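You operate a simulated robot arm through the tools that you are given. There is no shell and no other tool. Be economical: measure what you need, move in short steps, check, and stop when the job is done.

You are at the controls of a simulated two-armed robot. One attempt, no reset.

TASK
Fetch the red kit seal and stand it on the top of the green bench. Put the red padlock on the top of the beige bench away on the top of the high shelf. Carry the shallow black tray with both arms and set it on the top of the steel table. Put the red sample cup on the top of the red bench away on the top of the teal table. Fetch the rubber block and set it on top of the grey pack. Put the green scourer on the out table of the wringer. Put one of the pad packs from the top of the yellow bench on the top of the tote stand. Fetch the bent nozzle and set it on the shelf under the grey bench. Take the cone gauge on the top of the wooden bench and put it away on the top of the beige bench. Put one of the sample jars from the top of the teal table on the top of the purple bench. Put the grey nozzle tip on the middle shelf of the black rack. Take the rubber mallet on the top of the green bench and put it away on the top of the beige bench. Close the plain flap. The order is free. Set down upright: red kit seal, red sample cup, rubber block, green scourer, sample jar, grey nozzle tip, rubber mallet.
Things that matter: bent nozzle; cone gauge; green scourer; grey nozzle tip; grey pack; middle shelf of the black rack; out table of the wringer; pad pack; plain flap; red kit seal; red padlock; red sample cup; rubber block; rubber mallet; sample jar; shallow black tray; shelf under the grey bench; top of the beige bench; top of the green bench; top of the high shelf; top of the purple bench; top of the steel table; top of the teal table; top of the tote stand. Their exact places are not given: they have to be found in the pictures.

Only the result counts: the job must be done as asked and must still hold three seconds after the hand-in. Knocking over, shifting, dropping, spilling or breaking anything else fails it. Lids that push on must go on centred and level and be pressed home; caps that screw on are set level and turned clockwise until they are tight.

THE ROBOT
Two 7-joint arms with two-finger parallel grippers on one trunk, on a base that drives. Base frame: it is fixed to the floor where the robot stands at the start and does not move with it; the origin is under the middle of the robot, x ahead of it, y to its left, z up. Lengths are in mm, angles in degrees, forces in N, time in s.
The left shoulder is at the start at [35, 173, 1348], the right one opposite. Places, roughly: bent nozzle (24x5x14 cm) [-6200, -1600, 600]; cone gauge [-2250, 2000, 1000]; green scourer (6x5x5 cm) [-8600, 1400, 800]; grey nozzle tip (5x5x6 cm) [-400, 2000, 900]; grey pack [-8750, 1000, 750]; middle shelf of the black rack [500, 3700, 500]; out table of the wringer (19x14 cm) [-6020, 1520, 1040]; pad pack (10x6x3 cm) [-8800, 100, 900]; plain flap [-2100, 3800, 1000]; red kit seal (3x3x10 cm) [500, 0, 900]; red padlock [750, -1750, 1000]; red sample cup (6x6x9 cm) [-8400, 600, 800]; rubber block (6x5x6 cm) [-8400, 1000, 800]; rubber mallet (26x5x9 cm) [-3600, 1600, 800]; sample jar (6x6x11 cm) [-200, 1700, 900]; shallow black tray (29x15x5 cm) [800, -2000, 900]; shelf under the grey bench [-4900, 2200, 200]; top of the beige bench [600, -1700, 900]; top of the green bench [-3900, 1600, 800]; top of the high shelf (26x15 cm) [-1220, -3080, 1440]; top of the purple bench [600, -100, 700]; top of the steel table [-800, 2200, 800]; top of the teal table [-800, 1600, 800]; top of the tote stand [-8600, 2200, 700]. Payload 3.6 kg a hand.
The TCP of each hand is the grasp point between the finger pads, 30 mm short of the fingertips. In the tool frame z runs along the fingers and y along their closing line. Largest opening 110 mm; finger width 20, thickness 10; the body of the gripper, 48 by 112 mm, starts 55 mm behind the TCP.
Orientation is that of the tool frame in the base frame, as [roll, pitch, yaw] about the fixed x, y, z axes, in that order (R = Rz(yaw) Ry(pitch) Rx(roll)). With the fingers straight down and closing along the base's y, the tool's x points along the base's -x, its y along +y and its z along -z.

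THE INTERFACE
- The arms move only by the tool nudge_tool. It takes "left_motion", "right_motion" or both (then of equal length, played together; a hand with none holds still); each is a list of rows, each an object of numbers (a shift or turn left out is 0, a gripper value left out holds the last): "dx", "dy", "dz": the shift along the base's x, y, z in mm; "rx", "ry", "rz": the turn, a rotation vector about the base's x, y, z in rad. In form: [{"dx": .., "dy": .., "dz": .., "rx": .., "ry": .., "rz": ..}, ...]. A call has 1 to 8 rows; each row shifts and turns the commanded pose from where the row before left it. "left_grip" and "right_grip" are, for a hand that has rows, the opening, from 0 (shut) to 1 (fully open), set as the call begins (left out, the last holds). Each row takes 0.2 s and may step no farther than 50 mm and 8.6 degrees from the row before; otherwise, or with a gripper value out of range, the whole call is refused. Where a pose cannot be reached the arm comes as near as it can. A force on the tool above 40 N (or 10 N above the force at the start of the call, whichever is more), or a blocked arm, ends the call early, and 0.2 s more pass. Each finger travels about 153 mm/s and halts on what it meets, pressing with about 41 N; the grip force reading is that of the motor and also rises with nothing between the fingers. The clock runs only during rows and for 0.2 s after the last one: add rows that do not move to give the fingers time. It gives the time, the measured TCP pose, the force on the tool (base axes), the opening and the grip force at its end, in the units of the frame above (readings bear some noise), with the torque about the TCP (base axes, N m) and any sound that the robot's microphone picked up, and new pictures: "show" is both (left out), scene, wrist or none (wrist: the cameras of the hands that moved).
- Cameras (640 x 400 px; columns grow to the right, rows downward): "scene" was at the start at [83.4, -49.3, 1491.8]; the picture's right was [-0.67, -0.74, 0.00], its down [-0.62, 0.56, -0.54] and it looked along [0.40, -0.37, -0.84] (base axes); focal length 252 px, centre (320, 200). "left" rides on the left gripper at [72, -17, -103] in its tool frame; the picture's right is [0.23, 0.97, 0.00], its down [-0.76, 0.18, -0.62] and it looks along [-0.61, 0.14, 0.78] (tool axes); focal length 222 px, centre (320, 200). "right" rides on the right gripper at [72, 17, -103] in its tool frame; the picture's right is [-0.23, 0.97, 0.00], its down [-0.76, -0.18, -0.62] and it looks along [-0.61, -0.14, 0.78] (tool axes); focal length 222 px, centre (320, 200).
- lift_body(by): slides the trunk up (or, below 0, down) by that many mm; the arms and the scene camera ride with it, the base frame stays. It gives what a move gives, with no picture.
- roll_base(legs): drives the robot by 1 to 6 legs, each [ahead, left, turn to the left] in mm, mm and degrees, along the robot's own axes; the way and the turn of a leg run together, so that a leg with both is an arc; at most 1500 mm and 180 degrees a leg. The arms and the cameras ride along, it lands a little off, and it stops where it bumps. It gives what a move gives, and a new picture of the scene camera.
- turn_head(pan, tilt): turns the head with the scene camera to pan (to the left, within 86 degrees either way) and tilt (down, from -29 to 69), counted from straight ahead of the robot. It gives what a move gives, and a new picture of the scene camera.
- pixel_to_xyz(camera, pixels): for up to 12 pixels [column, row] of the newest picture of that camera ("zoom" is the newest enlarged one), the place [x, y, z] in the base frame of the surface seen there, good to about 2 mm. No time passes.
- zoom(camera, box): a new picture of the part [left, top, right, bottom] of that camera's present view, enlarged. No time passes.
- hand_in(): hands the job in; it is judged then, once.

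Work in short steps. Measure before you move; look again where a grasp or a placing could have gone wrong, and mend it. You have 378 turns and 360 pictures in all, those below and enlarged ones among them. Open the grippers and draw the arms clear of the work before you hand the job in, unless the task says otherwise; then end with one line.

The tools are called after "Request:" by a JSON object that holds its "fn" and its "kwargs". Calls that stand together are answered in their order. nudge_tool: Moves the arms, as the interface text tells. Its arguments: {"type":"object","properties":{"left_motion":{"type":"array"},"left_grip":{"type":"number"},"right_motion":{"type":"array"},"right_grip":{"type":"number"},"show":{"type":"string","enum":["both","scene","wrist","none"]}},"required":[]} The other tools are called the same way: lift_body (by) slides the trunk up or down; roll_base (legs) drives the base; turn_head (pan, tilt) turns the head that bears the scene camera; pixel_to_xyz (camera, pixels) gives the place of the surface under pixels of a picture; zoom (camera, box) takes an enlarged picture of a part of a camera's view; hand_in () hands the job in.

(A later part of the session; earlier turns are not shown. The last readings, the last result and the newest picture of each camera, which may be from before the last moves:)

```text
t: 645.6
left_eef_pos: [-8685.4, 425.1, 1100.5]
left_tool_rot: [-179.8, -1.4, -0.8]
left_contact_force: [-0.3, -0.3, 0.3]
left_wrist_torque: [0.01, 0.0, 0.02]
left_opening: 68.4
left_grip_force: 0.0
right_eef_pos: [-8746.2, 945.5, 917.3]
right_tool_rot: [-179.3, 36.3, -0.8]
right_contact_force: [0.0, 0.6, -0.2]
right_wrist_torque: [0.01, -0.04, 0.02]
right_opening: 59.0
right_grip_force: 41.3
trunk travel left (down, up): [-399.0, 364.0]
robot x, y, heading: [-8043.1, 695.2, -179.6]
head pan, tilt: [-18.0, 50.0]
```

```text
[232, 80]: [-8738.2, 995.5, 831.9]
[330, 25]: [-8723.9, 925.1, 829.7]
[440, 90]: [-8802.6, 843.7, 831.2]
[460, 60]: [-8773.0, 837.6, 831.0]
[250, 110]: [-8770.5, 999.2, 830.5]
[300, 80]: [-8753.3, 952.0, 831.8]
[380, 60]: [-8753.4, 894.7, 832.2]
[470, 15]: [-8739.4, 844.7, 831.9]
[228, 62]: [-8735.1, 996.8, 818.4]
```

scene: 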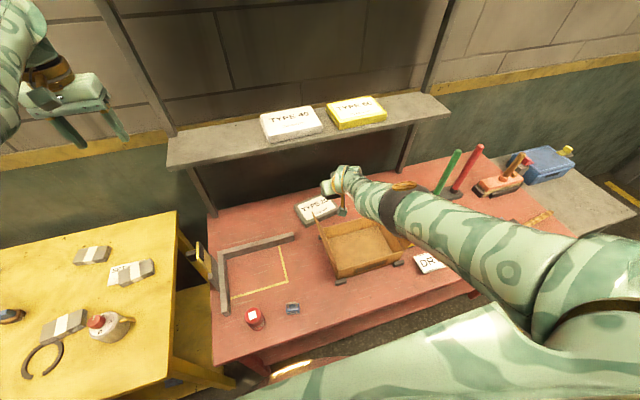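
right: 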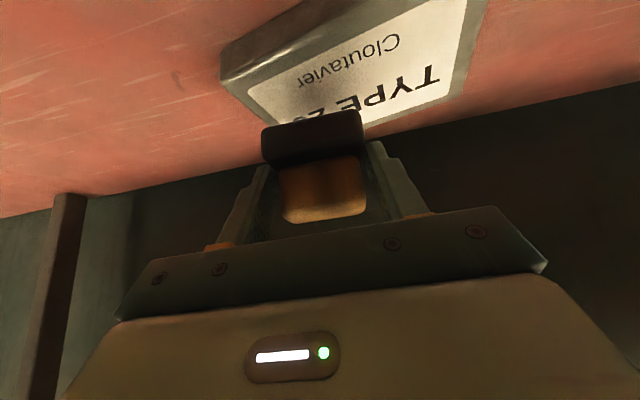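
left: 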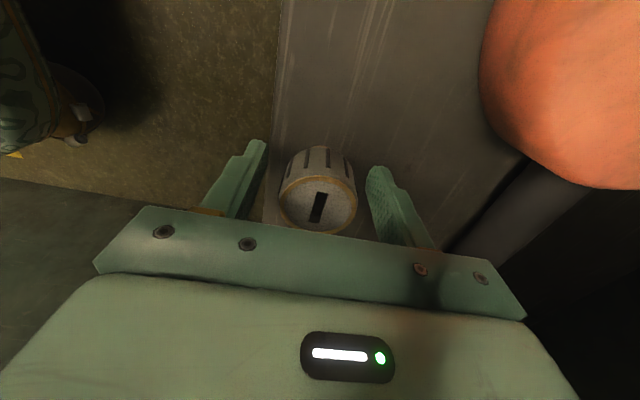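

Shift to (-8757,928) and lower to contact (TCP≈872).

Request:
{"fn": "nudge_tool", "kwargs": {"right_motion": [{"dx": -11, "dy": -9}, {"dy": -8, "dz": -15}, {"dz": -20}, {"dz": -6}, {"dz": -3}, {"dz": -3}, {"dz": -2}], "show": "wrist"}}

```text
t: 647.2
left_eef_pos: [-8685.3, 426.1, 1101.2]
left_tool_rot: [-179.9, -1.4, -0.9]
left_contact_force: [0.3, -0.2, 0.2]
left_wrist_torque: [-0.02, -0.02, 0.0]
left_opening: 68.0
left_grip_force: 0.0
right_eef_pos: [-8750.3, 929.2, 878.7]
right_tool_rot: [-179.4, 36.3, -0.7]
right_contact_force: [0.6, 0.4, -0.1]
right_wrist_torque: [-0.02, -0.01, 0.0]
right_opening: 58.9
right_grip_force: 41.1
right hand out of reach, approached as far as the arm can: row 3, 4, 7
trunk travel left (down, up): [-399.0, 364.0]
robot x, y, heading: [-8043.3, 696.5, -180.1]
head pan, tilt: [-18.0, 50.0]
```

right: 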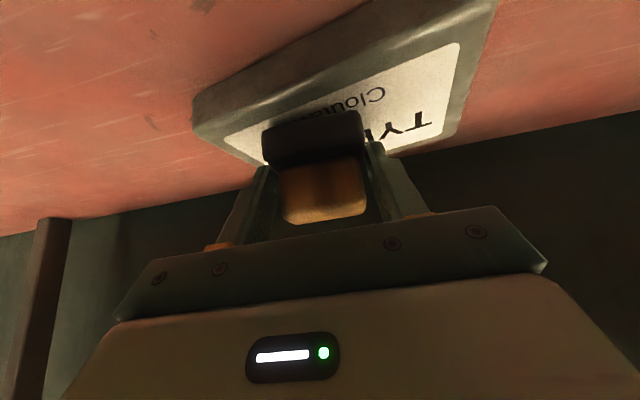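

Centred on the pack. Finish by trunk.

Request:
{"fn": "lift_body", "kwargs": {"by": -4}}

Request:
{"fn": "lift_body", "kwargs": {"by": -3}}

```text
t: 647.8
left_eef_pos: [-8685.0, 425.1, 1097.1]
left_tool_rot: [-180.0, -1.6, -0.8]
left_contact_force: [-0.5, 0.4, -0.1]
left_wrist_torque: [0.02, 0.01, -0.01]
left_opening: 68.2
left_grip_force: 0.0
right_eef_pos: [-8751.7, 929.1, 875.7]
right_tool_rot: [-179.5, 36.3, -0.7]
right_contact_force: [0.3, -0.1, -1.3]
right_wrist_torque: [0.0, -0.04, -0.01]
right_opening: 58.8
right_grip_force: 41.1
trunk travel left (down, up): [-395.0, 368.0]
robot x, y, heading: [-8044.3, 696.7, -179.9]
head pan, tilt: [-18.0, 50.0]
```

```text
t: 648.3
left_eef_pos: [-8686.5, 424.6, 1093.3]
left_tool_rot: [-179.9, -1.4, -0.8]
left_contact_force: [-0.6, -0.1, 0.6]
left_wrist_torque: [-0.02, -0.02, 0.02]
left_opening: 68.3
left_grip_force: 0.1
right_eef_pos: [-8751.2, 929.2, 871.8]
right_tool_rot: [-179.4, 36.3, -0.8]
right_contact_force: [0.5, 0.8, -0.8]
right_wrist_torque: [0.01, -0.02, -0.01]
right_opening: 58.8
right_grip_force: 41.3
trunk travel left (down, up): [-392.0, 371.0]
robot x, y, heading: [-8039.7, 694.4, -179.9]
head pan, tilt: [-18.0, 50.0]
```

Request:
{"fn": "lift_body", "kwargs": {"by": -3}}

```text
t: 648.8
left_eef_pos: [-8686.9, 424.3, 1091.4]
left_tool_rot: [-179.9, -1.5, -0.9]
left_contact_force: [-0.5, -0.7, 0.3]
left_wrist_torque: [0.0, 0.0, -0.02]
left_opening: 68.2
left_grip_force: 0.1
right_eef_pos: [-8751.9, 928.9, 872.9]
right_tool_rot: [-179.4, 36.6, -0.7]
right_contact_force: [-1.4, 0.7, 13.1]
right_wrist_torque: [-0.17, -0.13, -0.01]
right_opening: 58.8
right_grip_force: 40.9
trunk travel left (down, up): [-389.0, 374.0]
robot x, y, heading: [-8040.1, 697.6, -179.9]
head pan, tilt: [-18.0, 50.0]
```

Contact (13 N). Release, then rise straight with the trunk.

Request:
{"fn": "nudge_tool", "kwargs": {"right_motion": [{}, {}, {}], "right_grip": 0.75, "show": "none"}}

Request:
{"fn": "lift_body", "kwargs": {"by": 110}}

Request:
{"fn": "roll_base", "kwargs": {"legs": [[-260, 0, 0]]}}

Request:
{"fn": "zoom", "kwargs": {"camera": "scene", "box": [200, 120, 520, 320]}}

```text
t: 649.6
left_eef_pos: [-8686.5, 426.0, 1089.7]
left_tool_rot: [-179.9, -1.5, -0.9]
left_contact_force: [0.2, -0.8, -0.2]
left_wrist_torque: [0.0, -0.01, 0.02]
left_opening: 68.3
left_grip_force: 0.1
right_eef_pos: [-8750.8, 928.5, 869.6]
right_tool_rot: [-179.3, 36.3, -0.7]
right_contact_force: [-0.5, 0.0, -0.3]
right_wrist_torque: [0.0, -0.05, 0.01]
right_opening: 82.4
right_grip_force: 0.0
trunk travel left (down, up): [-389.0, 374.0]
robot x, y, heading: [-8042.5, 694.7, -179.8]
head pan, tilt: [-18.0, 50.0]
```

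```text
t: 651.0
left_eef_pos: [-8678.4, 426.0, 1227.9]
left_tool_rot: [-179.9, 0.9, -0.9]
left_contact_force: [-0.1, 0.1, 0.0]
left_wrist_torque: [-0.02, -0.02, -0.03]
left_opening: 68.2
left_grip_force: 0.0
right_eef_pos: [-8752.2, 928.5, 1009.8]
right_tool_rot: [-179.3, 38.9, -0.8]
right_contact_force: [0.3, -0.4, -0.5]
right_wrist_torque: [0.01, 0.01, 0.0]
right_opening: 82.2
right_grip_force: 0.0
trunk travel left (down, up): [-499.0, 264.0]
robot x, y, heading: [-8044.3, 695.8, -179.8]
head pan, tilt: [-18.0, 50.0]
```

```text
t: 652.9
left_eef_pos: [-8412.8, 426.2, 1228.6]
left_tool_rot: [-179.9, 1.0, -0.9]
left_contact_force: [-0.4, -0.4, 0.1]
left_wrist_torque: [0.0, 0.04, -0.01]
left_opening: 68.2
left_grip_force: 0.0
right_eef_pos: [-8486.7, 928.4, 1011.6]
right_tool_rot: [-179.4, 38.9, -0.6]
right_contact_force: [0.6, -0.7, 0.2]
right_wrist_torque: [0.01, -0.02, -0.02]
right_opening: 82.3
right_grip_force: 0.1
trunk travel left (down, up): [-499.0, 264.0]
robot x, y, heading: [-7774.9, 697.6, -179.9]
head pan, tilt: [-18.0, 50.0]
```

scene: 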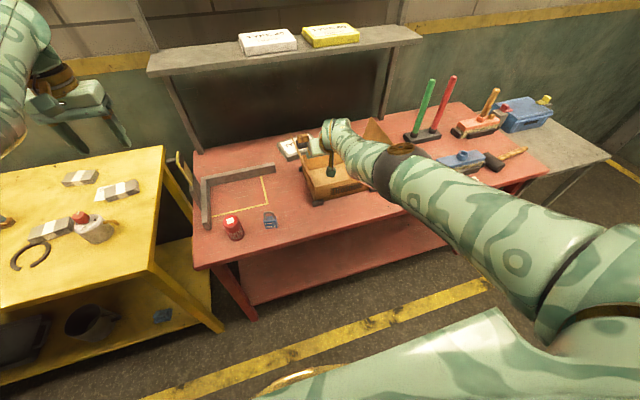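

```text
2.00 times, centred on (360, 220) of scene
```

zoom: 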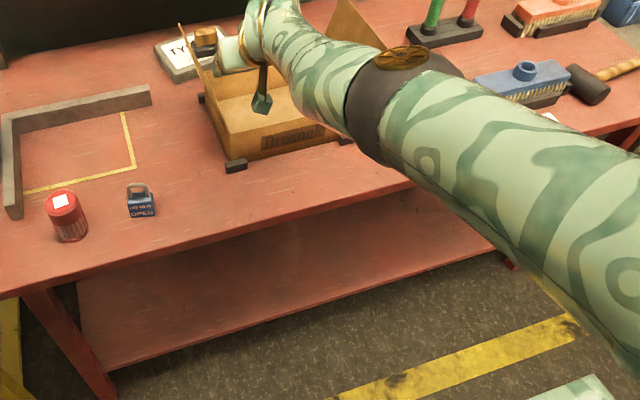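

Block sits on the grey pack, box intact. Next the scourer: untilt the right hand and move over to it.

Request:
{"fn": "nudge_tool", "kwargs": {"right_motion": [{"ry": -0.13, "dx": 20, "dz": 10}, {"ry": -0.13, "dx": 20, "dz": 10}, {"ry": -0.13, "dx": 20, "dz": 10}, {"ry": -0.13, "dx": 20}, {"ry": -0.13, "dx": 20}, {}], "show": "none"}}

Request:
{"fn": "roll_base", "kwargs": {"legs": [[0, -400, 0], [200, 0, 0]]}}

```text
t: 654.3
left_eef_pos: [-8412.4, 424.7, 1227.5]
left_tool_rot: [-179.9, 1.1, -0.8]
left_contact_force: [0.0, -0.8, -0.5]
left_wrist_torque: [0.01, -0.01, 0.0]
left_opening: 68.0
left_grip_force: 0.1
right_eef_pos: [-8386.2, 929.2, 1040.7]
right_tool_rot: [-178.9, 1.5, -0.6]
right_contact_force: [-0.3, 0.2, 0.1]
right_wrist_torque: [-0.03, -0.01, 0.0]
right_opening: 82.7
right_grip_force: 0.0
trunk travel left (down, up): [-499.0, 264.0]
robot x, y, heading: [-7778.0, 698.9, -179.8]
head pan, tilt: [-18.0, 50.0]
```

```text
t: 658.0
left_eef_pos: [-8612.3, 825.0, 1228.0]
left_tool_rot: [-179.9, 1.0, -0.8]
left_contact_force: [0.0, 0.8, -0.7]
left_wrist_torque: [0.01, -0.01, 0.0]
left_opening: 68.1
left_grip_force: 0.1
right_eef_pos: [-8585.6, 1330.1, 1041.8]
right_tool_rot: [-179.0, 1.6, -0.7]
right_contact_force: [-0.4, -0.9, 0.3]
right_wrist_torque: [0.01, -0.04, -0.03]
right_opening: 82.6
right_grip_force: 0.1
trunk travel left (down, up): [-499.0, 264.0]
robot x, y, heading: [-7972.5, 1097.0, -180.1]
head pan, tilt: [-18.0, 50.0]
```

scene: 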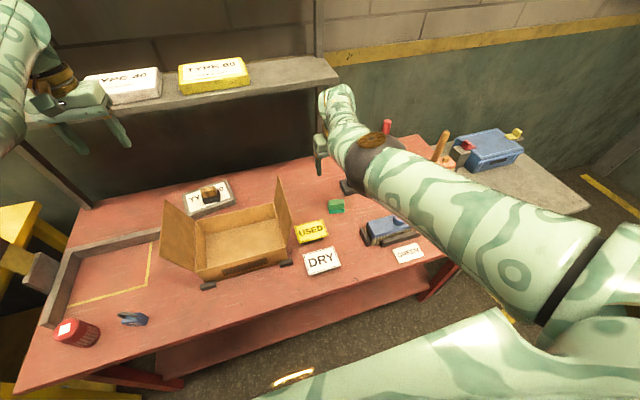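

Check from the wrist: scourer and the upright rods next to it.

Request:
{"fn": "nudge_tool", "kwargs": {"right_motion": [{}], "show": "wrist"}}

Request:
{"fn": "pixel_to_xyz", "kwargs": {"camera": "scene", "pixels": [[336, 206], [350, 187], [387, 127], [336, 200]]}}

```text
t: 658.4
left_eef_pos: [-8611.2, 825.4, 1229.6]
left_tool_rot: [-180.0, 1.1, -0.8]
left_contact_force: [-0.4, -0.4, 0.5]
left_wrist_torque: [0.0, -0.01, 0.0]
left_opening: 68.1
left_grip_force: 0.0
right_eef_pos: [-8585.2, 1329.9, 1041.0]
right_tool_rot: [-179.0, 1.7, -0.6]
right_contact_force: [-0.9, -1.0, -0.2]
right_wrist_torque: [0.02, 0.01, 0.01]
right_opening: 82.3
right_grip_force: 0.0
trunk travel left (down, up): [-499.0, 264.0]
robot x, y, heading: [-7976.2, 1096.6, -180.2]
head pan, tilt: [-18.0, 50.0]
```

right: 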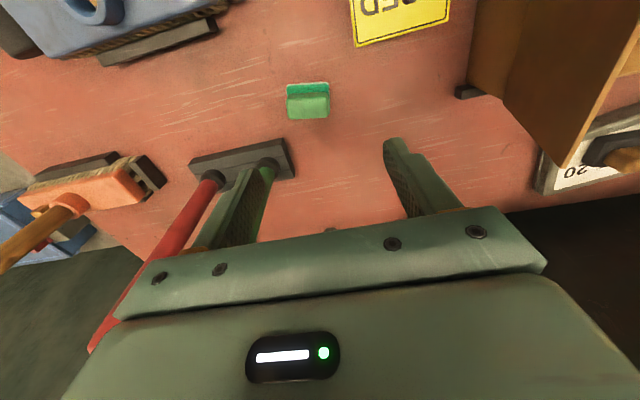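

```text
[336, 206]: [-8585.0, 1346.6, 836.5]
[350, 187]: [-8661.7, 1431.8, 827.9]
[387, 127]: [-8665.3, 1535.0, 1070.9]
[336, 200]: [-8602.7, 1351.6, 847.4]
```

Measure the scourer in the wrist view.

Request:
{"fn": "pixel_to_xyz", "kwargs": {"camera": "right", "pixels": [[308, 103], [288, 105], [329, 100], [308, 88], [310, 115], [268, 165], [215, 180]]}}

Request:
{"fn": "lift_body", "kwargs": {"by": -110}}

```text
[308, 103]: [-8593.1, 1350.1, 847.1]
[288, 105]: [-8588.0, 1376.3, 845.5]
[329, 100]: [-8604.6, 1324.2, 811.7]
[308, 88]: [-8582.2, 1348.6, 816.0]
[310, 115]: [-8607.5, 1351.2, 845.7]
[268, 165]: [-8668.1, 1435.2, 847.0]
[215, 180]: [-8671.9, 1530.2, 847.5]
```

```text
t: 659.8
left_eef_pos: [-8619.9, 825.1, 1094.9]
left_tool_rot: [-179.9, -1.4, -0.9]
left_contact_force: [0.3, -0.2, 0.9]
left_wrist_torque: [0.02, 0.02, 0.01]
left_opening: 68.2
left_grip_force: 0.1
right_eef_pos: [-8585.6, 1328.9, 932.6]
right_tool_rot: [-178.9, 1.7, -0.6]
right_contact_force: [-0.4, -0.3, 0.4]
right_wrist_torque: [0.0, -0.01, 0.02]
right_opening: 82.4
right_grip_force: 0.0
trunk travel left (down, up): [-389.0, 374.0]
robot x, y, heading: [-7974.6, 1095.5, -179.9]
head pan, tilt: [-18.0, 50.0]
```

Scourer centre ≈(-8595,1350). Lower with the right arm only (left hand must stay above the box flap).

Request:
{"fn": "nudge_tool", "kwargs": {"right_motion": [{"dx": -5, "dy": 11, "dz": -25}, {"dx": -5, "dy": 11, "dz": -25}, {"dz": -25}, {"dz": -20}, {}], "show": "wrist"}}

```text
t: 661.0
left_eef_pos: [-8620.7, 825.8, 1093.0]
left_tool_rot: [-179.9, -1.5, -0.8]
left_contact_force: [0.5, -0.2, -0.2]
left_wrist_torque: [0.01, 0.01, 0.01]
left_opening: 68.4
left_grip_force: 0.1
right_eef_pos: [-8582.7, 1343.6, 840.2]
right_tool_rot: [-179.1, 1.6, -0.6]
right_contact_force: [0.4, -0.5, -0.7]
right_wrist_torque: [-0.03, 0.01, 0.01]
right_opening: 82.6
right_grip_force: 0.0
right hand out of reach, approached as far as the arm can: row 3, 4
trunk travel left (down, up): [-389.0, 374.0]
robot x, y, heading: [-7978.5, 1096.7, -180.0]
head pan, tilt: [-18.0, 50.0]
```

right: 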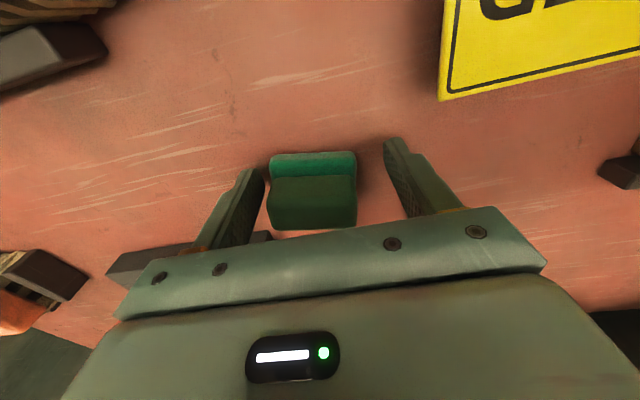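

Move the base 10 mm closer and close.

Request:
{"fn": "roll_base", "kwargs": {"legs": [[10, -6, 0]]}}

Request:
{"fn": "nudge_tool", "kwargs": {"right_motion": [{}, {}, {}, {}], "right_grip": 0, "show": "none"}}

Request:
{"fn": "lift_body", "kwargs": {"by": 150}}

```text
t: 661.8
left_eef_pos: [-8632.0, 831.3, 1094.2]
left_tool_rot: [-179.9, -1.5, -0.9]
left_contact_force: [0.3, -0.1, -0.8]
left_wrist_torque: [-0.01, -0.01, 0.0]
left_opening: 68.1
left_grip_force: 0.0
right_eef_pos: [-8592.9, 1349.5, 839.5]
right_tool_rot: [-179.1, 1.7, -0.7]
right_contact_force: [0.2, -0.5, 0.2]
right_wrist_torque: [0.03, 0.01, -0.01]
right_opening: 82.7
right_grip_force: 0.1
trunk travel left (down, up): [-389.0, 374.0]
robot x, y, heading: [-7987.0, 1099.3, -179.7]
head pan, tilt: [-18.0, 50.0]
```

scene: 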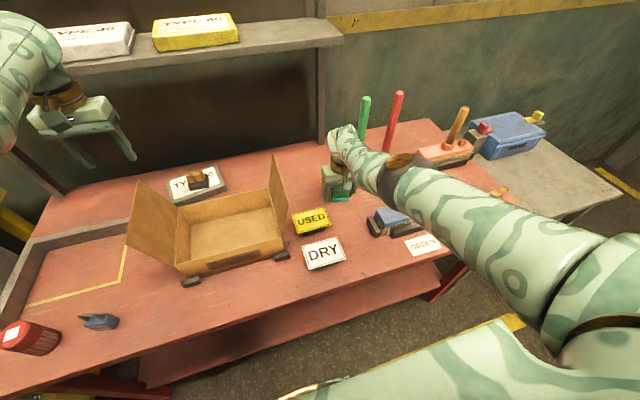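

```text
t: 662.8
left_eef_pos: [-8631.5, 830.5, 1093.3]
left_tool_rot: [-179.8, -1.5, -0.9]
left_contact_force: [-0.2, -0.3, 0.5]
left_wrist_torque: [-0.02, 0.01, -0.02]
left_opening: 68.1
left_grip_force: 0.0
right_eef_pos: [-8592.9, 1349.9, 841.8]
right_tool_rot: [-179.0, 1.7, -0.6]
right_contact_force: [-1.1, -0.4, 0.0]
right_wrist_torque: [0.0, -0.02, -0.02]
right_opening: 60.4
right_grip_force: 41.2
trunk travel left (down, up): [-389.0, 374.0]
robot x, y, heading: [-7984.4, 1101.6, -179.7]
head pan, tilt: [-18.0, 50.0]
```

```text
t: 664.5
left_eef_pos: [-8619.1, 830.7, 1278.6]
left_tool_rot: [180.0, 1.8, -1.0]
left_contact_force: [-0.8, -0.8, 0.5]
left_wrist_torque: [-0.02, 0.02, 0.03]
left_opening: 68.2
left_grip_force: 0.0
right_eef_pos: [-8596.6, 1349.1, 1025.3]
right_tool_rot: [-179.1, 5.1, -0.6]
right_contact_force: [-0.2, -0.6, -0.9]
right_wrist_torque: [-0.01, -0.01, 0.0]
right_opening: 60.4
right_grip_force: 40.9
trunk travel left (down, up): [-539.0, 224.0]
robot x, y, heading: [-7985.5, 1098.6, -179.9]
head pan, tilt: [-18.0, 50.0]
```

Scourer held. Back off and move toward the yellow bench for a pad pack with the left hand.

Request:
{"fn": "roll_base", "kwargs": {"legs": [[-180, 0, 0], [0, 700, 0]]}}

Request:
{"fn": "turn_head", "kwargs": {"pan": 18, "tilt": 42}}

```text
t: 669.5
left_eef_pos: [-8438.5, 129.6, 1280.1]
left_tool_rot: [-180.0, 1.8, -0.9]
left_contact_force: [-0.3, -0.4, -0.2]
left_wrist_torque: [-0.02, 0.01, -0.03]
left_opening: 68.2
left_grip_force: 0.0
right_eef_pos: [-8413.4, 646.8, 1026.1]
right_tool_rot: [-179.1, 5.1, -0.7]
right_contact_force: [-1.0, -0.3, -0.3]
right_wrist_torque: [0.0, 0.02, -0.03]
right_opening: 59.6
right_grip_force: 41.1
trunk travel left (down, up): [-539.0, 224.0]
robot x, y, heading: [-7803.6, 401.2, 180.0]
head pan, tilt: [-18.0, 50.0]
```

scene: 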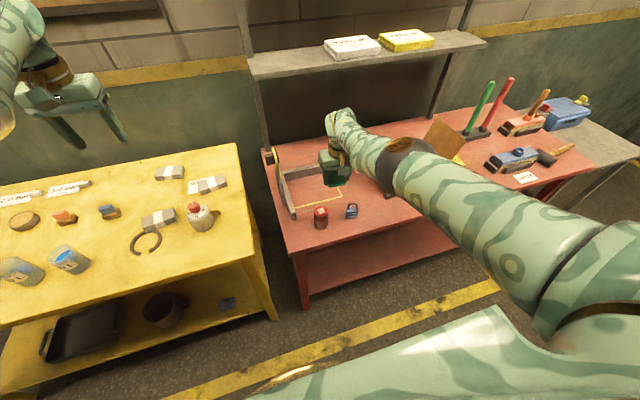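

```text
t: 670.5
left_eef_pos: [-8438.5, 129.1, 1279.5]
left_tool_rot: [180.0, 1.8, -1.0]
left_contact_force: [0.1, 0.4, 0.0]
left_wrist_torque: [0.0, 0.03, 0.0]
left_opening: 68.4
left_grip_force: 0.1
right_eef_pos: [-8413.4, 648.0, 1026.3]
right_tool_rot: [-179.1, 5.1, -0.7]
right_contact_force: [0.5, 0.4, 0.1]
right_wrist_torque: [0.02, -0.04, 0.02]
right_opening: 59.6
right_grip_force: 40.9
trunk travel left (down, up): [-539.0, 224.0]
robot x, y, heading: [-7806.5, 396.2, 180.2]
head pan, tilt: [18.0, 42.0]
```

scene: 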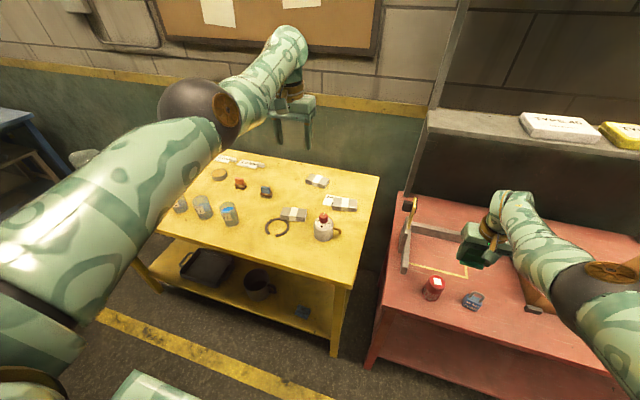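

Zoom and measure the pad packs.

Request:
{"fn": "zoom", "kwargs": {"camera": "scene", "box": [210, 150, 390, 270]}}

Request:
{"fn": "pixel_to_xyz", "kwargs": {"camera": "scene", "pixels": [[294, 214], [283, 213], [307, 213], [317, 181], [340, 203], [325, 200], [355, 206], [323, 225], [290, 260], [265, 190]]}}

```text
3.33 times, centred on (300, 210) of scene
```

zoom: 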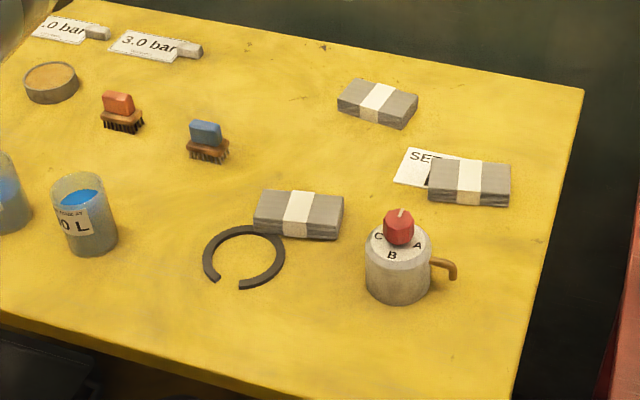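

```text
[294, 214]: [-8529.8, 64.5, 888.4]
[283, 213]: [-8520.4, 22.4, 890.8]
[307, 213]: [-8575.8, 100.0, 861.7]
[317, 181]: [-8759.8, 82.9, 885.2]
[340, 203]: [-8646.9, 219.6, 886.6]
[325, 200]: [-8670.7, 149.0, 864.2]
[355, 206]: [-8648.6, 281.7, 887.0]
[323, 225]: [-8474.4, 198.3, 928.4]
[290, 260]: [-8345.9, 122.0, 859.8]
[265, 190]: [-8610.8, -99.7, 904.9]
```

Near pack: centre ≈(-8530,62), top 889 (bench 860), long axis along y. Rotate the left hand -90° so the fingers close along x.

Request:
{"fn": "nudge_tool", "kwargs": {"left_motion": [{"rz": -0.148}, {"rz": -0.148}, {"rz": -0.148}, {"rz": -0.148}, {"rz": -0.148}, {"rz": -0.148}, {"rz": -0.148}, {"rz": -0.148}], "left_grip": 0.8, "show": "none"}}

Request:
{"fn": "nudge_tool", "kwargs": {"left_motion": [{"rz": -0.148}, {"rz": -0.148}, {"rz": -0.075}, {}], "show": "none"}}

Request:
{"fn": "lift_body", "kwargs": {"by": -150}}

Request:
{"fn": "nudge_tool", "kwargs": {"left_motion": [{}], "show": "wrist"}}

```text
t: 672.3
left_eef_pos: [-8434.5, 127.5, 1278.8]
left_tool_rot: [-179.9, 1.8, -69.0]
left_contact_force: [-1.2, 0.3, -0.3]
left_wrist_torque: [0.03, 0.02, -0.02]
left_opening: 87.9
left_grip_force: 0.1
left hand out of reach, approached as far as the arm can: row 5
right_eef_pos: [-8414.0, 647.2, 1026.3]
right_tool_rot: [-179.1, 5.1, -0.8]
right_contact_force: [0.1, 0.3, -1.0]
right_wrist_torque: [0.0, 0.0, 0.0]
right_opening: 59.0
right_grip_force: 41.2
trunk travel left (down, up): [-539.0, 224.0]
robot x, y, heading: [-7806.0, 399.3, 179.9]
head pan, tilt: [18.0, 42.0]
```

```text
t: 673.3
left_eef_pos: [-8430.6, 123.5, 1277.1]
left_tool_rot: [180.0, 1.8, -90.2]
left_contact_force: [-0.6, 0.2, 1.1]
left_wrist_torque: [-0.01, -0.01, 0.01]
left_opening: 87.9
left_grip_force: 0.1
left hand out of reach, approached as far as the arm can: row 1
right_eef_pos: [-8413.8, 647.7, 1026.4]
right_tool_rot: [-179.1, 5.1, -0.8]
right_contact_force: [-0.7, 0.6, -0.5]
right_wrist_torque: [0.0, -0.01, 0.01]
right_opening: 59.2
right_grip_force: 41.1
trunk travel left (down, up): [-539.0, 224.0]
robot x, y, heading: [-7805.8, 400.8, 180.3]
head pan, tilt: [18.0, 42.0]
```

```text
t: 674.6
left_eef_pos: [-8439.1, 123.8, 1142.3]
left_tool_rot: [-178.1, 1.9, -90.0]
left_contact_force: [-0.5, -0.3, 0.4]
left_wrist_torque: [0.0, -0.02, -0.01]
left_opening: 88.1
left_grip_force: 0.1
right_eef_pos: [-8416.7, 650.5, 915.8]
right_tool_rot: [-178.7, 5.9, -0.9]
right_contact_force: [1.2, 0.9, 13.9]
right_wrist_torque: [-0.49, -0.14, 0.05]
right_opening: 59.0
right_grip_force: 40.9
trunk travel left (down, up): [-423.0, 340.0]
robot x, y, heading: [-7805.8, 397.0, 180.1]
head pan, tilt: [18.0, 42.0]
stopped: the force on the tool passed its limit at 59 N (the readings are from after the stop); the commanded pose is now the measured one
```

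```text
t: 675.0
left_eef_pos: [-8439.0, 121.8, 1142.5]
left_tool_rot: [-178.0, 1.9, -90.2]
left_contact_force: [0.7, -0.1, 0.5]
left_wrist_torque: [0.01, -0.03, 0.04]
left_opening: 88.0
left_grip_force: 0.1
right_eef_pos: [-8416.9, 651.1, 917.1]
right_tool_rot: [-178.7, 5.7, -0.9]
right_contact_force: [2.2, 0.7, 13.1]
right_wrist_torque: [-0.44, -0.15, 0.06]
right_opening: 58.9
right_grip_force: 41.0
trunk travel left (down, up): [-423.0, 340.0]
robot x, y, heading: [-7803.6, 396.3, 179.8]
head pan, tilt: [18.0, 42.0]
```

left: 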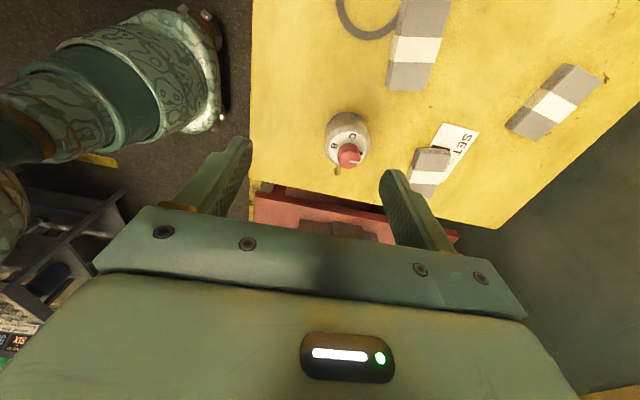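

The right hand's scourer touched the cup/padlock below. Raise immediately.

Request:
{"fn": "lift_body", "kwargs": {"by": 60}}

Request:
{"fn": "nudge_tool", "kwargs": {"right_motion": [{"dz": 40}, {"dz": 40}, {"dz": 40}, {"dz": 40}], "show": "scene"}}

Request:
{"fn": "zoom", "kwargs": {"camera": "scene", "box": [380, 180, 580, 320]}}

```text
t: 676.0
left_eef_pos: [-8436.3, 124.0, 1213.4]
left_tool_rot: [-179.1, 1.9, -90.2]
left_contact_force: [0.1, 0.5, -0.1]
left_wrist_torque: [-0.02, 0.03, -0.01]
left_opening: 87.9
left_grip_force: 0.0
right_eef_pos: [-8418.0, 651.7, 973.6]
right_tool_rot: [-178.8, 5.5, -0.9]
right_contact_force: [0.0, -0.7, -0.4]
right_wrist_torque: [-0.04, -0.01, -0.03]
right_opening: 59.2
right_grip_force: 41.1
trunk travel left (down, up): [-483.0, 280.0]
robot x, y, heading: [-7804.8, 398.7, 179.9]
head pan, tilt: [18.0, 42.0]
```

```text
t: 677.0
left_eef_pos: [-8435.3, 124.0, 1213.5]
left_tool_rot: [-179.2, 2.0, -90.1]
left_contact_force: [-0.8, 0.1, -0.2]
left_wrist_torque: [0.01, 0.0, 0.02]
left_opening: 88.0
left_grip_force: 0.1
right_eef_pos: [-8419.2, 648.4, 1134.4]
right_tool_rot: [-178.8, 5.6, -0.7]
right_contact_force: [-0.1, 0.3, -1.4]
right_wrist_torque: [0.02, -0.03, -0.02]
right_opening: 59.1
right_grip_force: 40.8
trunk travel left (down, up): [-483.0, 280.0]
robot x, y, heading: [-7807.4, 399.1, 179.8]
head pan, tilt: [18.0, 42.0]
```

scene: 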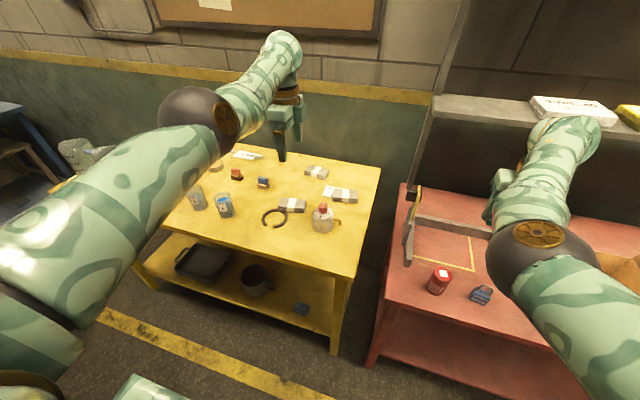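

```text
2.86 times, centred on (480, 250) of scene
```

zoom: 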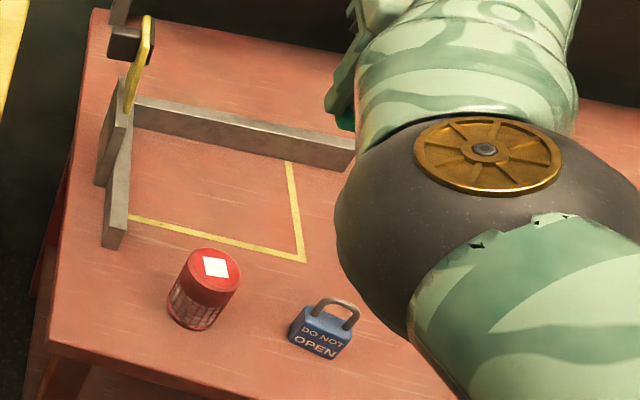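

Cup and padlock unharmed. Lower the left arm first (not the trunk), then position over the pad pack.

Request:
{"fn": "nudge_tool", "kwargs": {"left_motion": [{"dz": -40}, {"dz": -40}, {"dz": -40}, {"dz": -40}, {"dx": 20}, {"dx": 20}, {}], "show": "none"}}

Request:
{"fn": "roll_base", "kwargs": {"legs": [[120, 62, 0]]}}

Request:
{"fn": "nudge_tool", "kwargs": {"left_motion": [{}], "show": "wrist"}}

```text
t: 678.6
left_eef_pos: [-8420.9, 114.8, 1052.6]
left_tool_rot: [-179.1, 1.8, -90.2]
left_contact_force: [0.0, 0.7, -0.4]
left_wrist_torque: [-0.02, -0.03, 0.0]
left_opening: 88.0
left_grip_force: 0.1
left hand out of reach, approached as far as the arm can: row 3, 4, 5, 6
right_eef_pos: [-8418.6, 649.2, 1133.4]
right_tool_rot: [-178.8, 5.6, -0.9]
right_contact_force: [0.0, 0.0, -0.1]
right_wrist_torque: [-0.02, -0.02, 0.0]
right_opening: 58.9
right_grip_force: 41.2
trunk travel left (down, up): [-483.0, 280.0]
robot x, y, heading: [-7801.0, 398.9, 179.8]
head pan, tilt: [18.0, 42.0]
```

```text
t: 679.9
left_eef_pos: [-8539.5, 51.4, 1052.9]
left_tool_rot: [-179.0, 1.8, -90.2]
left_contact_force: [0.0, -0.3, 0.7]
left_wrist_torque: [0.0, 0.01, 0.01]
left_opening: 87.9
left_grip_force: 0.1
right_eef_pos: [-8537.9, 587.3, 1133.5]
right_tool_rot: [-178.8, 5.6, -0.9]
right_contact_force: [0.5, 0.6, -0.2]
right_wrist_torque: [-0.02, 0.0, 0.0]
right_opening: 59.1
right_grip_force: 40.7
trunk travel left (down, up): [-483.0, 280.0]
robot x, y, heading: [-7922.2, 335.4, 180.0]
head pan, tilt: [18.0, 42.0]
```

scene: 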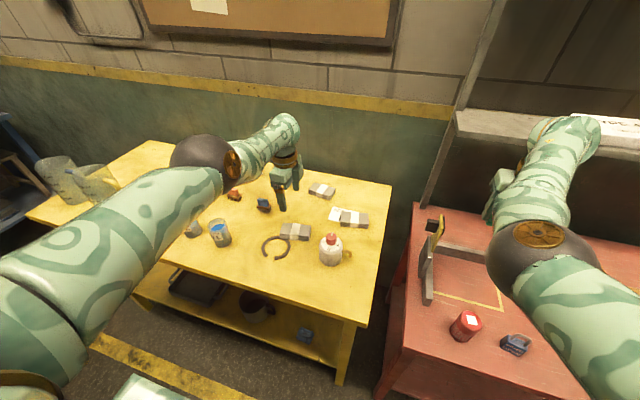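

```text
t: 680.3
left_eef_pos: [-8537.7, 53.4, 1054.0]
left_tool_rot: [-179.1, 1.8, -90.3]
left_contact_force: [0.4, 0.1, -0.2]
left_wrist_torque: [0.02, 0.02, 0.01]
left_opening: 88.1
left_grip_force: 0.0
right_eef_pos: [-8535.6, 587.7, 1134.6]
right_tool_rot: [-178.8, 5.6, -0.9]
right_contact_force: [-0.6, 0.2, -0.8]
right_wrist_torque: [-0.01, 0.0, -0.02]
right_opening: 58.9
right_grip_force: 41.1
trunk travel left (down, up): [-483.0, 280.0]
robot x, y, heading: [-7922.5, 335.3, 180.0]
head pan, tilt: [18.0, 42.0]
```

left: 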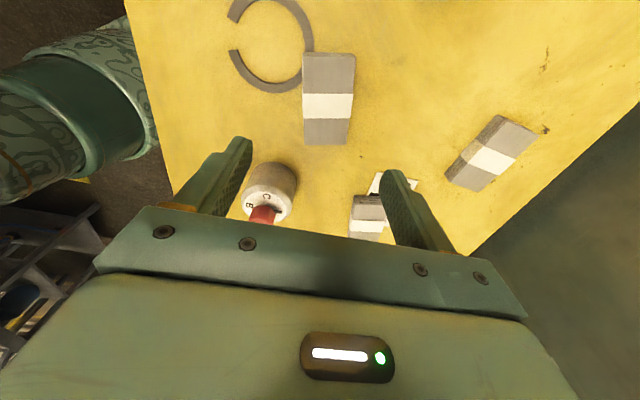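

Measure; I'll grip the half of the pack away from the ring.

Request:
{"fn": "pixel_to_xyz", "kwargs": {"camera": "left", "pixels": [[327, 122], [305, 122], [350, 122], [327, 140], [305, 60], [303, 85], [297, 175], [290, 90]]}}

```text
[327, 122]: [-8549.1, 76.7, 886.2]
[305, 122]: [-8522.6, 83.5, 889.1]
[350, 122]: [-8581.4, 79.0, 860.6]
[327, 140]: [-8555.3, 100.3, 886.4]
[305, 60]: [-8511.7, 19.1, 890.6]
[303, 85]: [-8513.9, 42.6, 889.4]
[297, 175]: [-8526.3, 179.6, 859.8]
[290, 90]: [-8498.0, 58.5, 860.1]
```

Align (-8547,78) with 10° yaw, and lower the trunk 110.

Request:
{"fn": "nudge_tool", "kwargs": {"left_motion": [{"dx": -4, "dy": 12, "rz": 0.085}, {"dx": -4, "dy": 13, "rz": 0.085}, {}], "show": "none"}}

Request:
{"fn": "lift_body", "kwargs": {"by": -110}}

Request:
{"fn": "nudge_tool", "kwargs": {"left_motion": [{}], "show": "wrist"}}

```text
t: 681.1
left_eef_pos: [-8543.1, 74.3, 1053.6]
left_tool_rot: [-179.0, 1.9, -80.4]
left_contact_force: [0.8, 0.1, -0.2]
left_wrist_torque: [0.0, -0.01, 0.0]
left_opening: 87.9
left_grip_force: 0.1
left hand out of reach, approached as far as the arm can: row 2
right_eef_pos: [-8536.6, 587.6, 1134.5]
right_tool_rot: [-178.8, 5.6, -0.9]
right_contact_force: [0.0, 0.4, -0.9]
right_wrist_torque: [-0.01, -0.02, -0.05]
right_opening: 59.0
right_grip_force: 40.9
trunk travel left (down, up): [-483.0, 280.0]
robot x, y, heading: [-7920.2, 336.4, 179.7]
head pan, tilt: [18.0, 42.0]
```

```text
t: 682.5
left_eef_pos: [-8546.4, 73.6, 915.8]
left_tool_rot: [-176.3, 1.5, -80.4]
left_contact_force: [0.5, 0.6, -0.6]
left_wrist_torque: [-0.01, -0.02, 0.01]
left_opening: 87.8
left_grip_force: 0.1
right_eef_pos: [-8536.5, 586.9, 1024.7]
right_tool_rot: [-178.9, 5.7, -1.0]
right_contact_force: [0.1, -0.3, -0.9]
right_wrist_torque: [0.0, -0.01, -0.01]
right_opening: 59.3
right_grip_force: 40.9
trunk travel left (down, up): [-373.0, 390.0]
robot x, y, heading: [-7920.9, 338.2, 180.2]
head pan, tilt: [18.0, 42.0]
```

```text
t: 682.9
left_eef_pos: [-8546.6, 73.9, 914.7]
left_tool_rot: [-176.3, 1.3, -80.5]
left_contact_force: [-0.2, 0.4, 0.1]
left_wrist_torque: [0.01, 0.0, 0.02]
left_opening: 88.1
left_grip_force: 0.1
right_eef_pos: [-8537.5, 587.0, 1024.1]
right_tool_rot: [-178.8, 5.6, -1.0]
right_contact_force: [-0.5, -0.8, 0.2]
right_wrist_torque: [0.0, -0.01, -0.01]
right_opening: 59.1
right_grip_force: 41.2
trunk travel left (down, up): [-373.0, 390.0]
robot x, y, heading: [-7922.8, 333.6, 179.9]
head pan, tilt: [18.0, 42.0]
```

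left: 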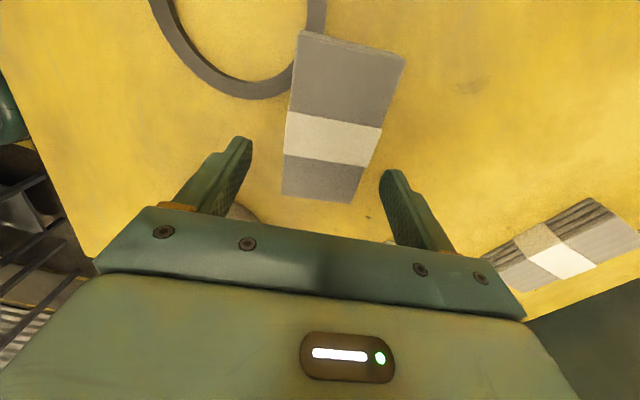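

Undo the yaw (pack is aligned with -90), level, and descend to 893.

Request:
{"fn": "nudge_tool", "kwargs": {"left_motion": [{"rz": -0.1, "ry": 0.03}, {"rz": -0.09, "ry": 0.03}, {"dz": -12, "dx": -2}, {"dz": -10}, {}], "show": "wrist"}}

```text
t: 684.1
left_eef_pos: [-8548.9, 69.4, 890.3]
left_tool_rot: [-179.6, 1.5, -91.4]
left_contact_force: [-0.3, 0.5, 0.3]
left_wrist_torque: [0.0, -0.01, 0.0]
left_opening: 88.0
left_grip_force: 0.1
left hand out of reach, approached as far as the arm can: row 1, 2, 3, 4
right_eef_pos: [-8537.1, 587.2, 1023.2]
right_tool_rot: [-178.8, 5.5, -0.8]
right_contact_force: [-0.5, -0.1, -0.3]
right_wrist_torque: [-0.05, 0.02, 0.0]
right_opening: 59.2
right_grip_force: 41.1
trunk travel left (down, up): [-373.0, 390.0]
robot x, y, heading: [-7922.3, 335.8, 180.0]
head pan, tilt: [18.0, 42.0]
```

left: 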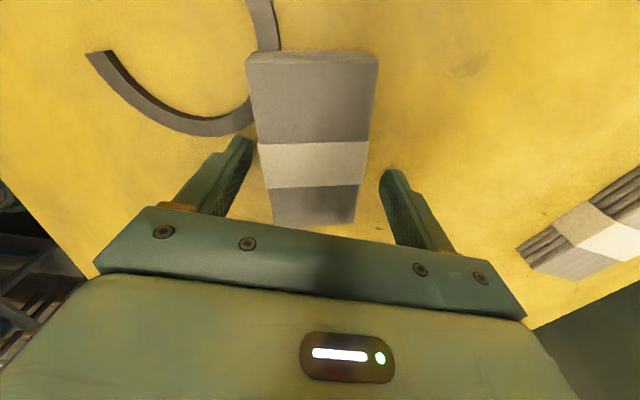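

Shift 8 mm away from the ring, up 2 and close.

Request:
{"fn": "nudge_tool", "kwargs": {"left_motion": [{"dz": 3, "dy": 8}, {}], "show": "none"}}

Request:
{"fn": "nudge_tool", "kwargs": {"left_motion": [{}, {}, {}, {}], "left_grip": 0, "show": "none"}}

Request:
{"fn": "lift_body", "kwargs": {"by": 250}}

Request:
{"fn": "nudge_tool", "kwargs": {"left_motion": [{}], "show": "wrist"}}

```text
t: 684.7
left_eef_pos: [-8549.3, 77.3, 892.5]
left_tool_rot: [-179.7, 1.6, -91.4]
left_contact_force: [-0.2, 0.2, 0.2]
left_wrist_torque: [0.01, 0.01, -0.01]
left_opening: 88.4
left_grip_force: 0.0
right_eef_pos: [-8536.2, 586.3, 1024.0]
right_tool_rot: [-178.8, 5.6, -0.9]
right_contact_force: [-0.2, 0.0, -0.6]
right_wrist_torque: [0.03, 0.0, 0.01]
right_opening: 58.8
right_grip_force: 40.6
trunk travel left (down, up): [-373.0, 390.0]
robot x, y, heading: [-7921.3, 333.7, 180.0]
head pan, tilt: [18.0, 42.0]
```

```text
t: 685.7
left_eef_pos: [-8551.0, 76.4, 893.5]
left_tool_rot: [-179.8, 1.5, -91.4]
left_contact_force: [-0.9, 0.3, -0.4]
left_wrist_torque: [0.02, -0.04, 0.04]
left_opening: 57.3
left_grip_force: 41.3
right_eef_pos: [-8537.9, 585.0, 1023.7]
right_tool_rot: [-178.8, 5.5, -0.9]
right_contact_force: [-0.2, -0.2, -1.3]
right_wrist_torque: [0.02, 0.01, 0.02]
right_opening: 59.1
right_grip_force: 41.0
trunk travel left (down, up): [-373.0, 390.0]
robot x, y, heading: [-7924.8, 335.1, 180.1]
head pan, tilt: [18.0, 42.0]
```

```text
t: 688.3
left_eef_pos: [-8548.9, 76.7, 1192.1]
left_tool_rot: [175.9, 1.5, -91.5]
left_contact_force: [-0.1, -0.3, 0.3]
left_wrist_torque: [0.01, 0.01, 0.02]
left_opening: 56.6
left_grip_force: 40.9
right_eef_pos: [-8537.0, 586.4, 1274.5]
right_tool_rot: [-178.8, 5.5, -1.0]
right_contact_force: [0.3, 0.3, -0.7]
right_wrist_torque: [0.02, -0.03, 0.02]
right_opening: 58.5
right_grip_force: 40.9
trunk travel left (down, up): [-623.0, 140.0]
robot x, y, heading: [-7924.2, 335.2, 179.9]
head pan, tilt: [18.0, 42.0]
```

```text
t: 688.7
left_eef_pos: [-8549.1, 76.5, 1190.9]
left_tool_rot: [175.9, 1.5, -91.5]
left_contact_force: [0.3, -0.4, 0.0]
left_wrist_torque: [-0.02, -0.03, -0.03]
left_opening: 56.6
left_grip_force: 41.1
right_eef_pos: [-8536.9, 586.1, 1273.1]
right_tool_rot: [-178.8, 5.6, -1.0]
right_contact_force: [-0.1, 0.5, -0.1]
right_wrist_torque: [-0.02, -0.03, 0.0]
right_opening: 58.8
right_grip_force: 41.1
trunk travel left (down, up): [-623.0, 140.0]
robot x, y, heading: [-7923.4, 334.1, 180.0]
head pan, tilt: [18.0, 42.0]
```

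left: 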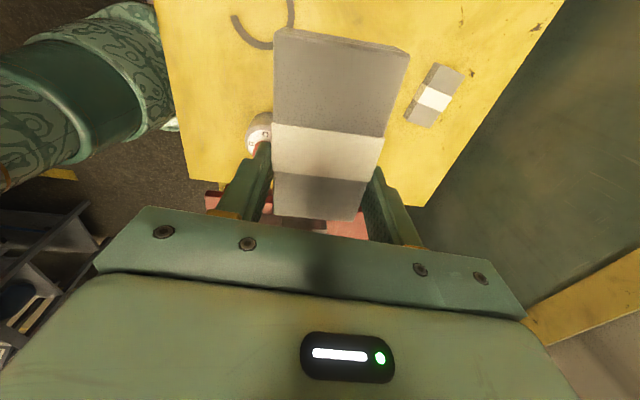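

Pad pack held. Back off and move north to find the tote stand.

Request:
{"fn": "turn_head", "kwargs": {"pan": -35, "tilt": 35}}

Request:
{"fn": "roll_base", "kwargs": {"legs": [[-300, 0, 0], [0, -850, 0]]}}

```text
t: 689.9
left_eef_pos: [-8549.4, 77.0, 1191.6]
left_tool_rot: [175.8, 1.4, -91.6]
left_contact_force: [0.6, 0.6, -0.9]
left_wrist_torque: [0.02, 0.0, 0.0]
left_opening: 56.7
left_grip_force: 40.5
right_eef_pos: [-8537.2, 587.1, 1273.2]
right_tool_rot: [-178.8, 5.6, -0.9]
right_contact_force: [-1.0, -0.5, -0.4]
right_wrist_torque: [-0.01, -0.03, 0.0]
right_opening: 59.0
right_grip_force: 41.1
trunk travel left (down, up): [-623.0, 140.0]
robot x, y, heading: [-7925.7, 339.2, 179.8]
head pan, tilt: [-35.0, 35.0]
```

scene: 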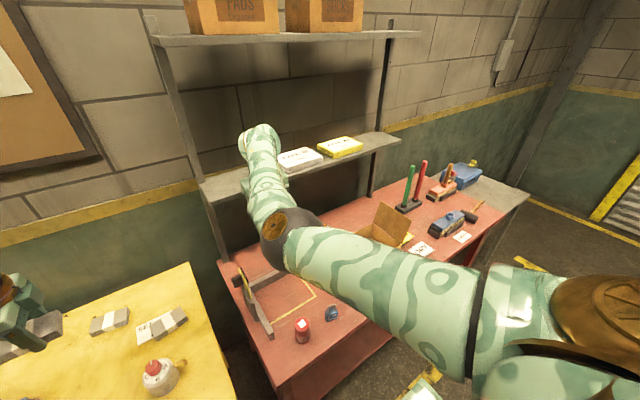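

```text
t: 696.0
left_eef_pos: [-8247.8, 911.5, 1191.0]
left_tool_rot: [175.9, 1.5, -91.2]
left_contact_force: [0.9, -0.7, -0.1]
left_wrist_torque: [0.06, -0.03, 0.02]
left_opening: 55.4
left_grip_force: 40.8
right_eef_pos: [-8238.5, 1421.8, 1273.0]
right_tool_rot: [-178.9, 5.6, -0.7]
right_contact_force: [-0.8, 0.4, -0.2]
right_wrist_torque: [0.0, -0.01, 0.0]
right_opening: 58.8
right_grip_force: 40.9
trunk travel left (down, up): [-623.0, 140.0]
robot x, y, heading: [-7624.0, 1170.9, -180.0]
head pan, tilt: [-35.0, 35.0]
```

scene: 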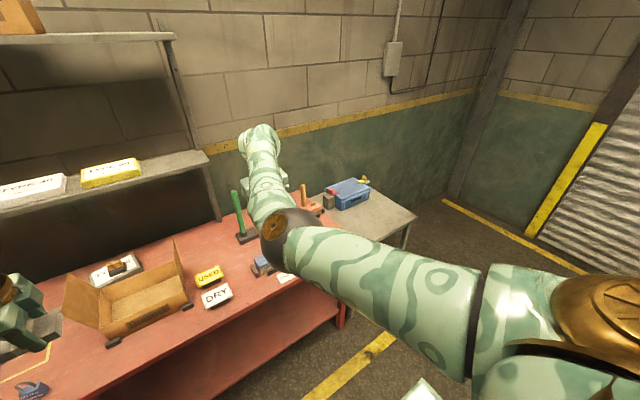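

Request:
{"fn": "pixel_to_xyz", "kwargs": {"camera": "scene", "pixels": [[380, 215], [412, 217], [370, 205], [345, 195], [395, 230], [375, 195], [350, 215], [360, 225]]}}

Request:
{"fn": "zoom", "kwargs": {"camera": "scene", "box": [290, 160, 430, 260]}}

```text
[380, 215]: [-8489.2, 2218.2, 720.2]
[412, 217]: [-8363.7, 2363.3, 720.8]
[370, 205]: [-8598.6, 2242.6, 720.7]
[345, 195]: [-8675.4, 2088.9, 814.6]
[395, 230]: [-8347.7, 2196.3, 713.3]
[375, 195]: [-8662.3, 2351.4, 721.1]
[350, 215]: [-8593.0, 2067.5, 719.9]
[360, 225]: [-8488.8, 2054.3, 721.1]
```

```text
4.00 times, centred on (360, 210) of scene
```

zoom: 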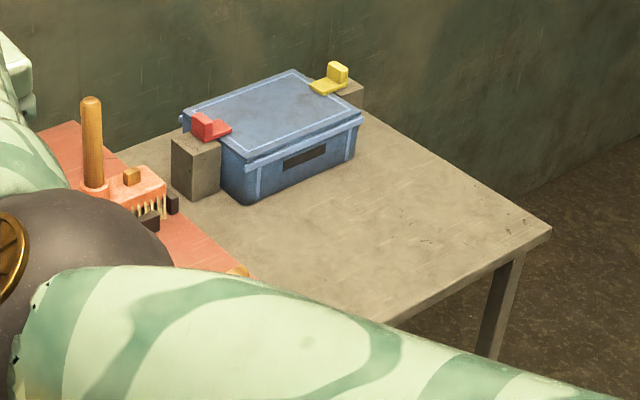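

Tote stand top z=720; free spot around (-8470,2200). Check the way north.

Request:
{"fn": "turn_head", "kwargs": {"pan": -80, "tilt": 35}}

Request:
{"fn": "pixel_to_xyz", "kwargs": {"camera": "scene", "pixels": [[320, 300], [480, 250], [560, 250], [600, 200], [400, 150], [500, 180]]}}

```text
t: 697.1
left_eef_pos: [-8247.2, 911.5, 1191.4]
left_tool_rot: [175.9, 1.5, -91.3]
left_contact_force: [-1.0, -0.6, 0.0]
left_wrist_torque: [0.02, -0.01, -0.01]
left_opening: 55.3
left_grip_force: 41.1
right_eef_pos: [-8239.4, 1422.2, 1274.1]
right_tool_rot: [-178.8, 5.7, -0.7]
right_contact_force: [0.4, -0.1, -1.4]
right_wrist_torque: [0.0, -0.05, 0.03]
right_opening: 58.9
right_grip_force: 40.9
trunk travel left (down, up): [-623.0, 140.0]
robot x, y, heading: [-7622.7, 1175.1, -180.0]
head pan, tilt: [-80.0, 35.0]
```

scene: 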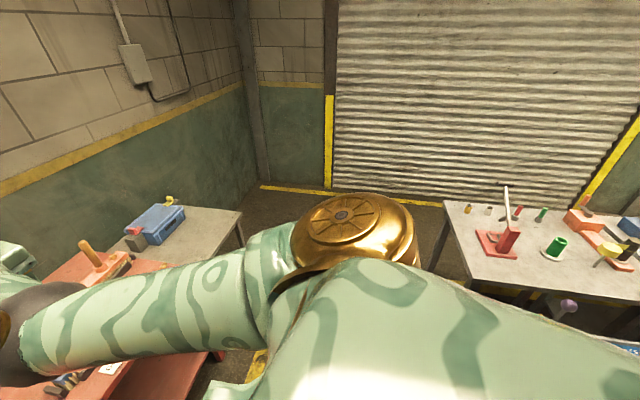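

```text
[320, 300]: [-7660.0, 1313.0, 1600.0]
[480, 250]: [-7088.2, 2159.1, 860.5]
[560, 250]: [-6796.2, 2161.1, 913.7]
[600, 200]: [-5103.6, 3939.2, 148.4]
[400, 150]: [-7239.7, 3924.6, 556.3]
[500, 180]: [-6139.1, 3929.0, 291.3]
```

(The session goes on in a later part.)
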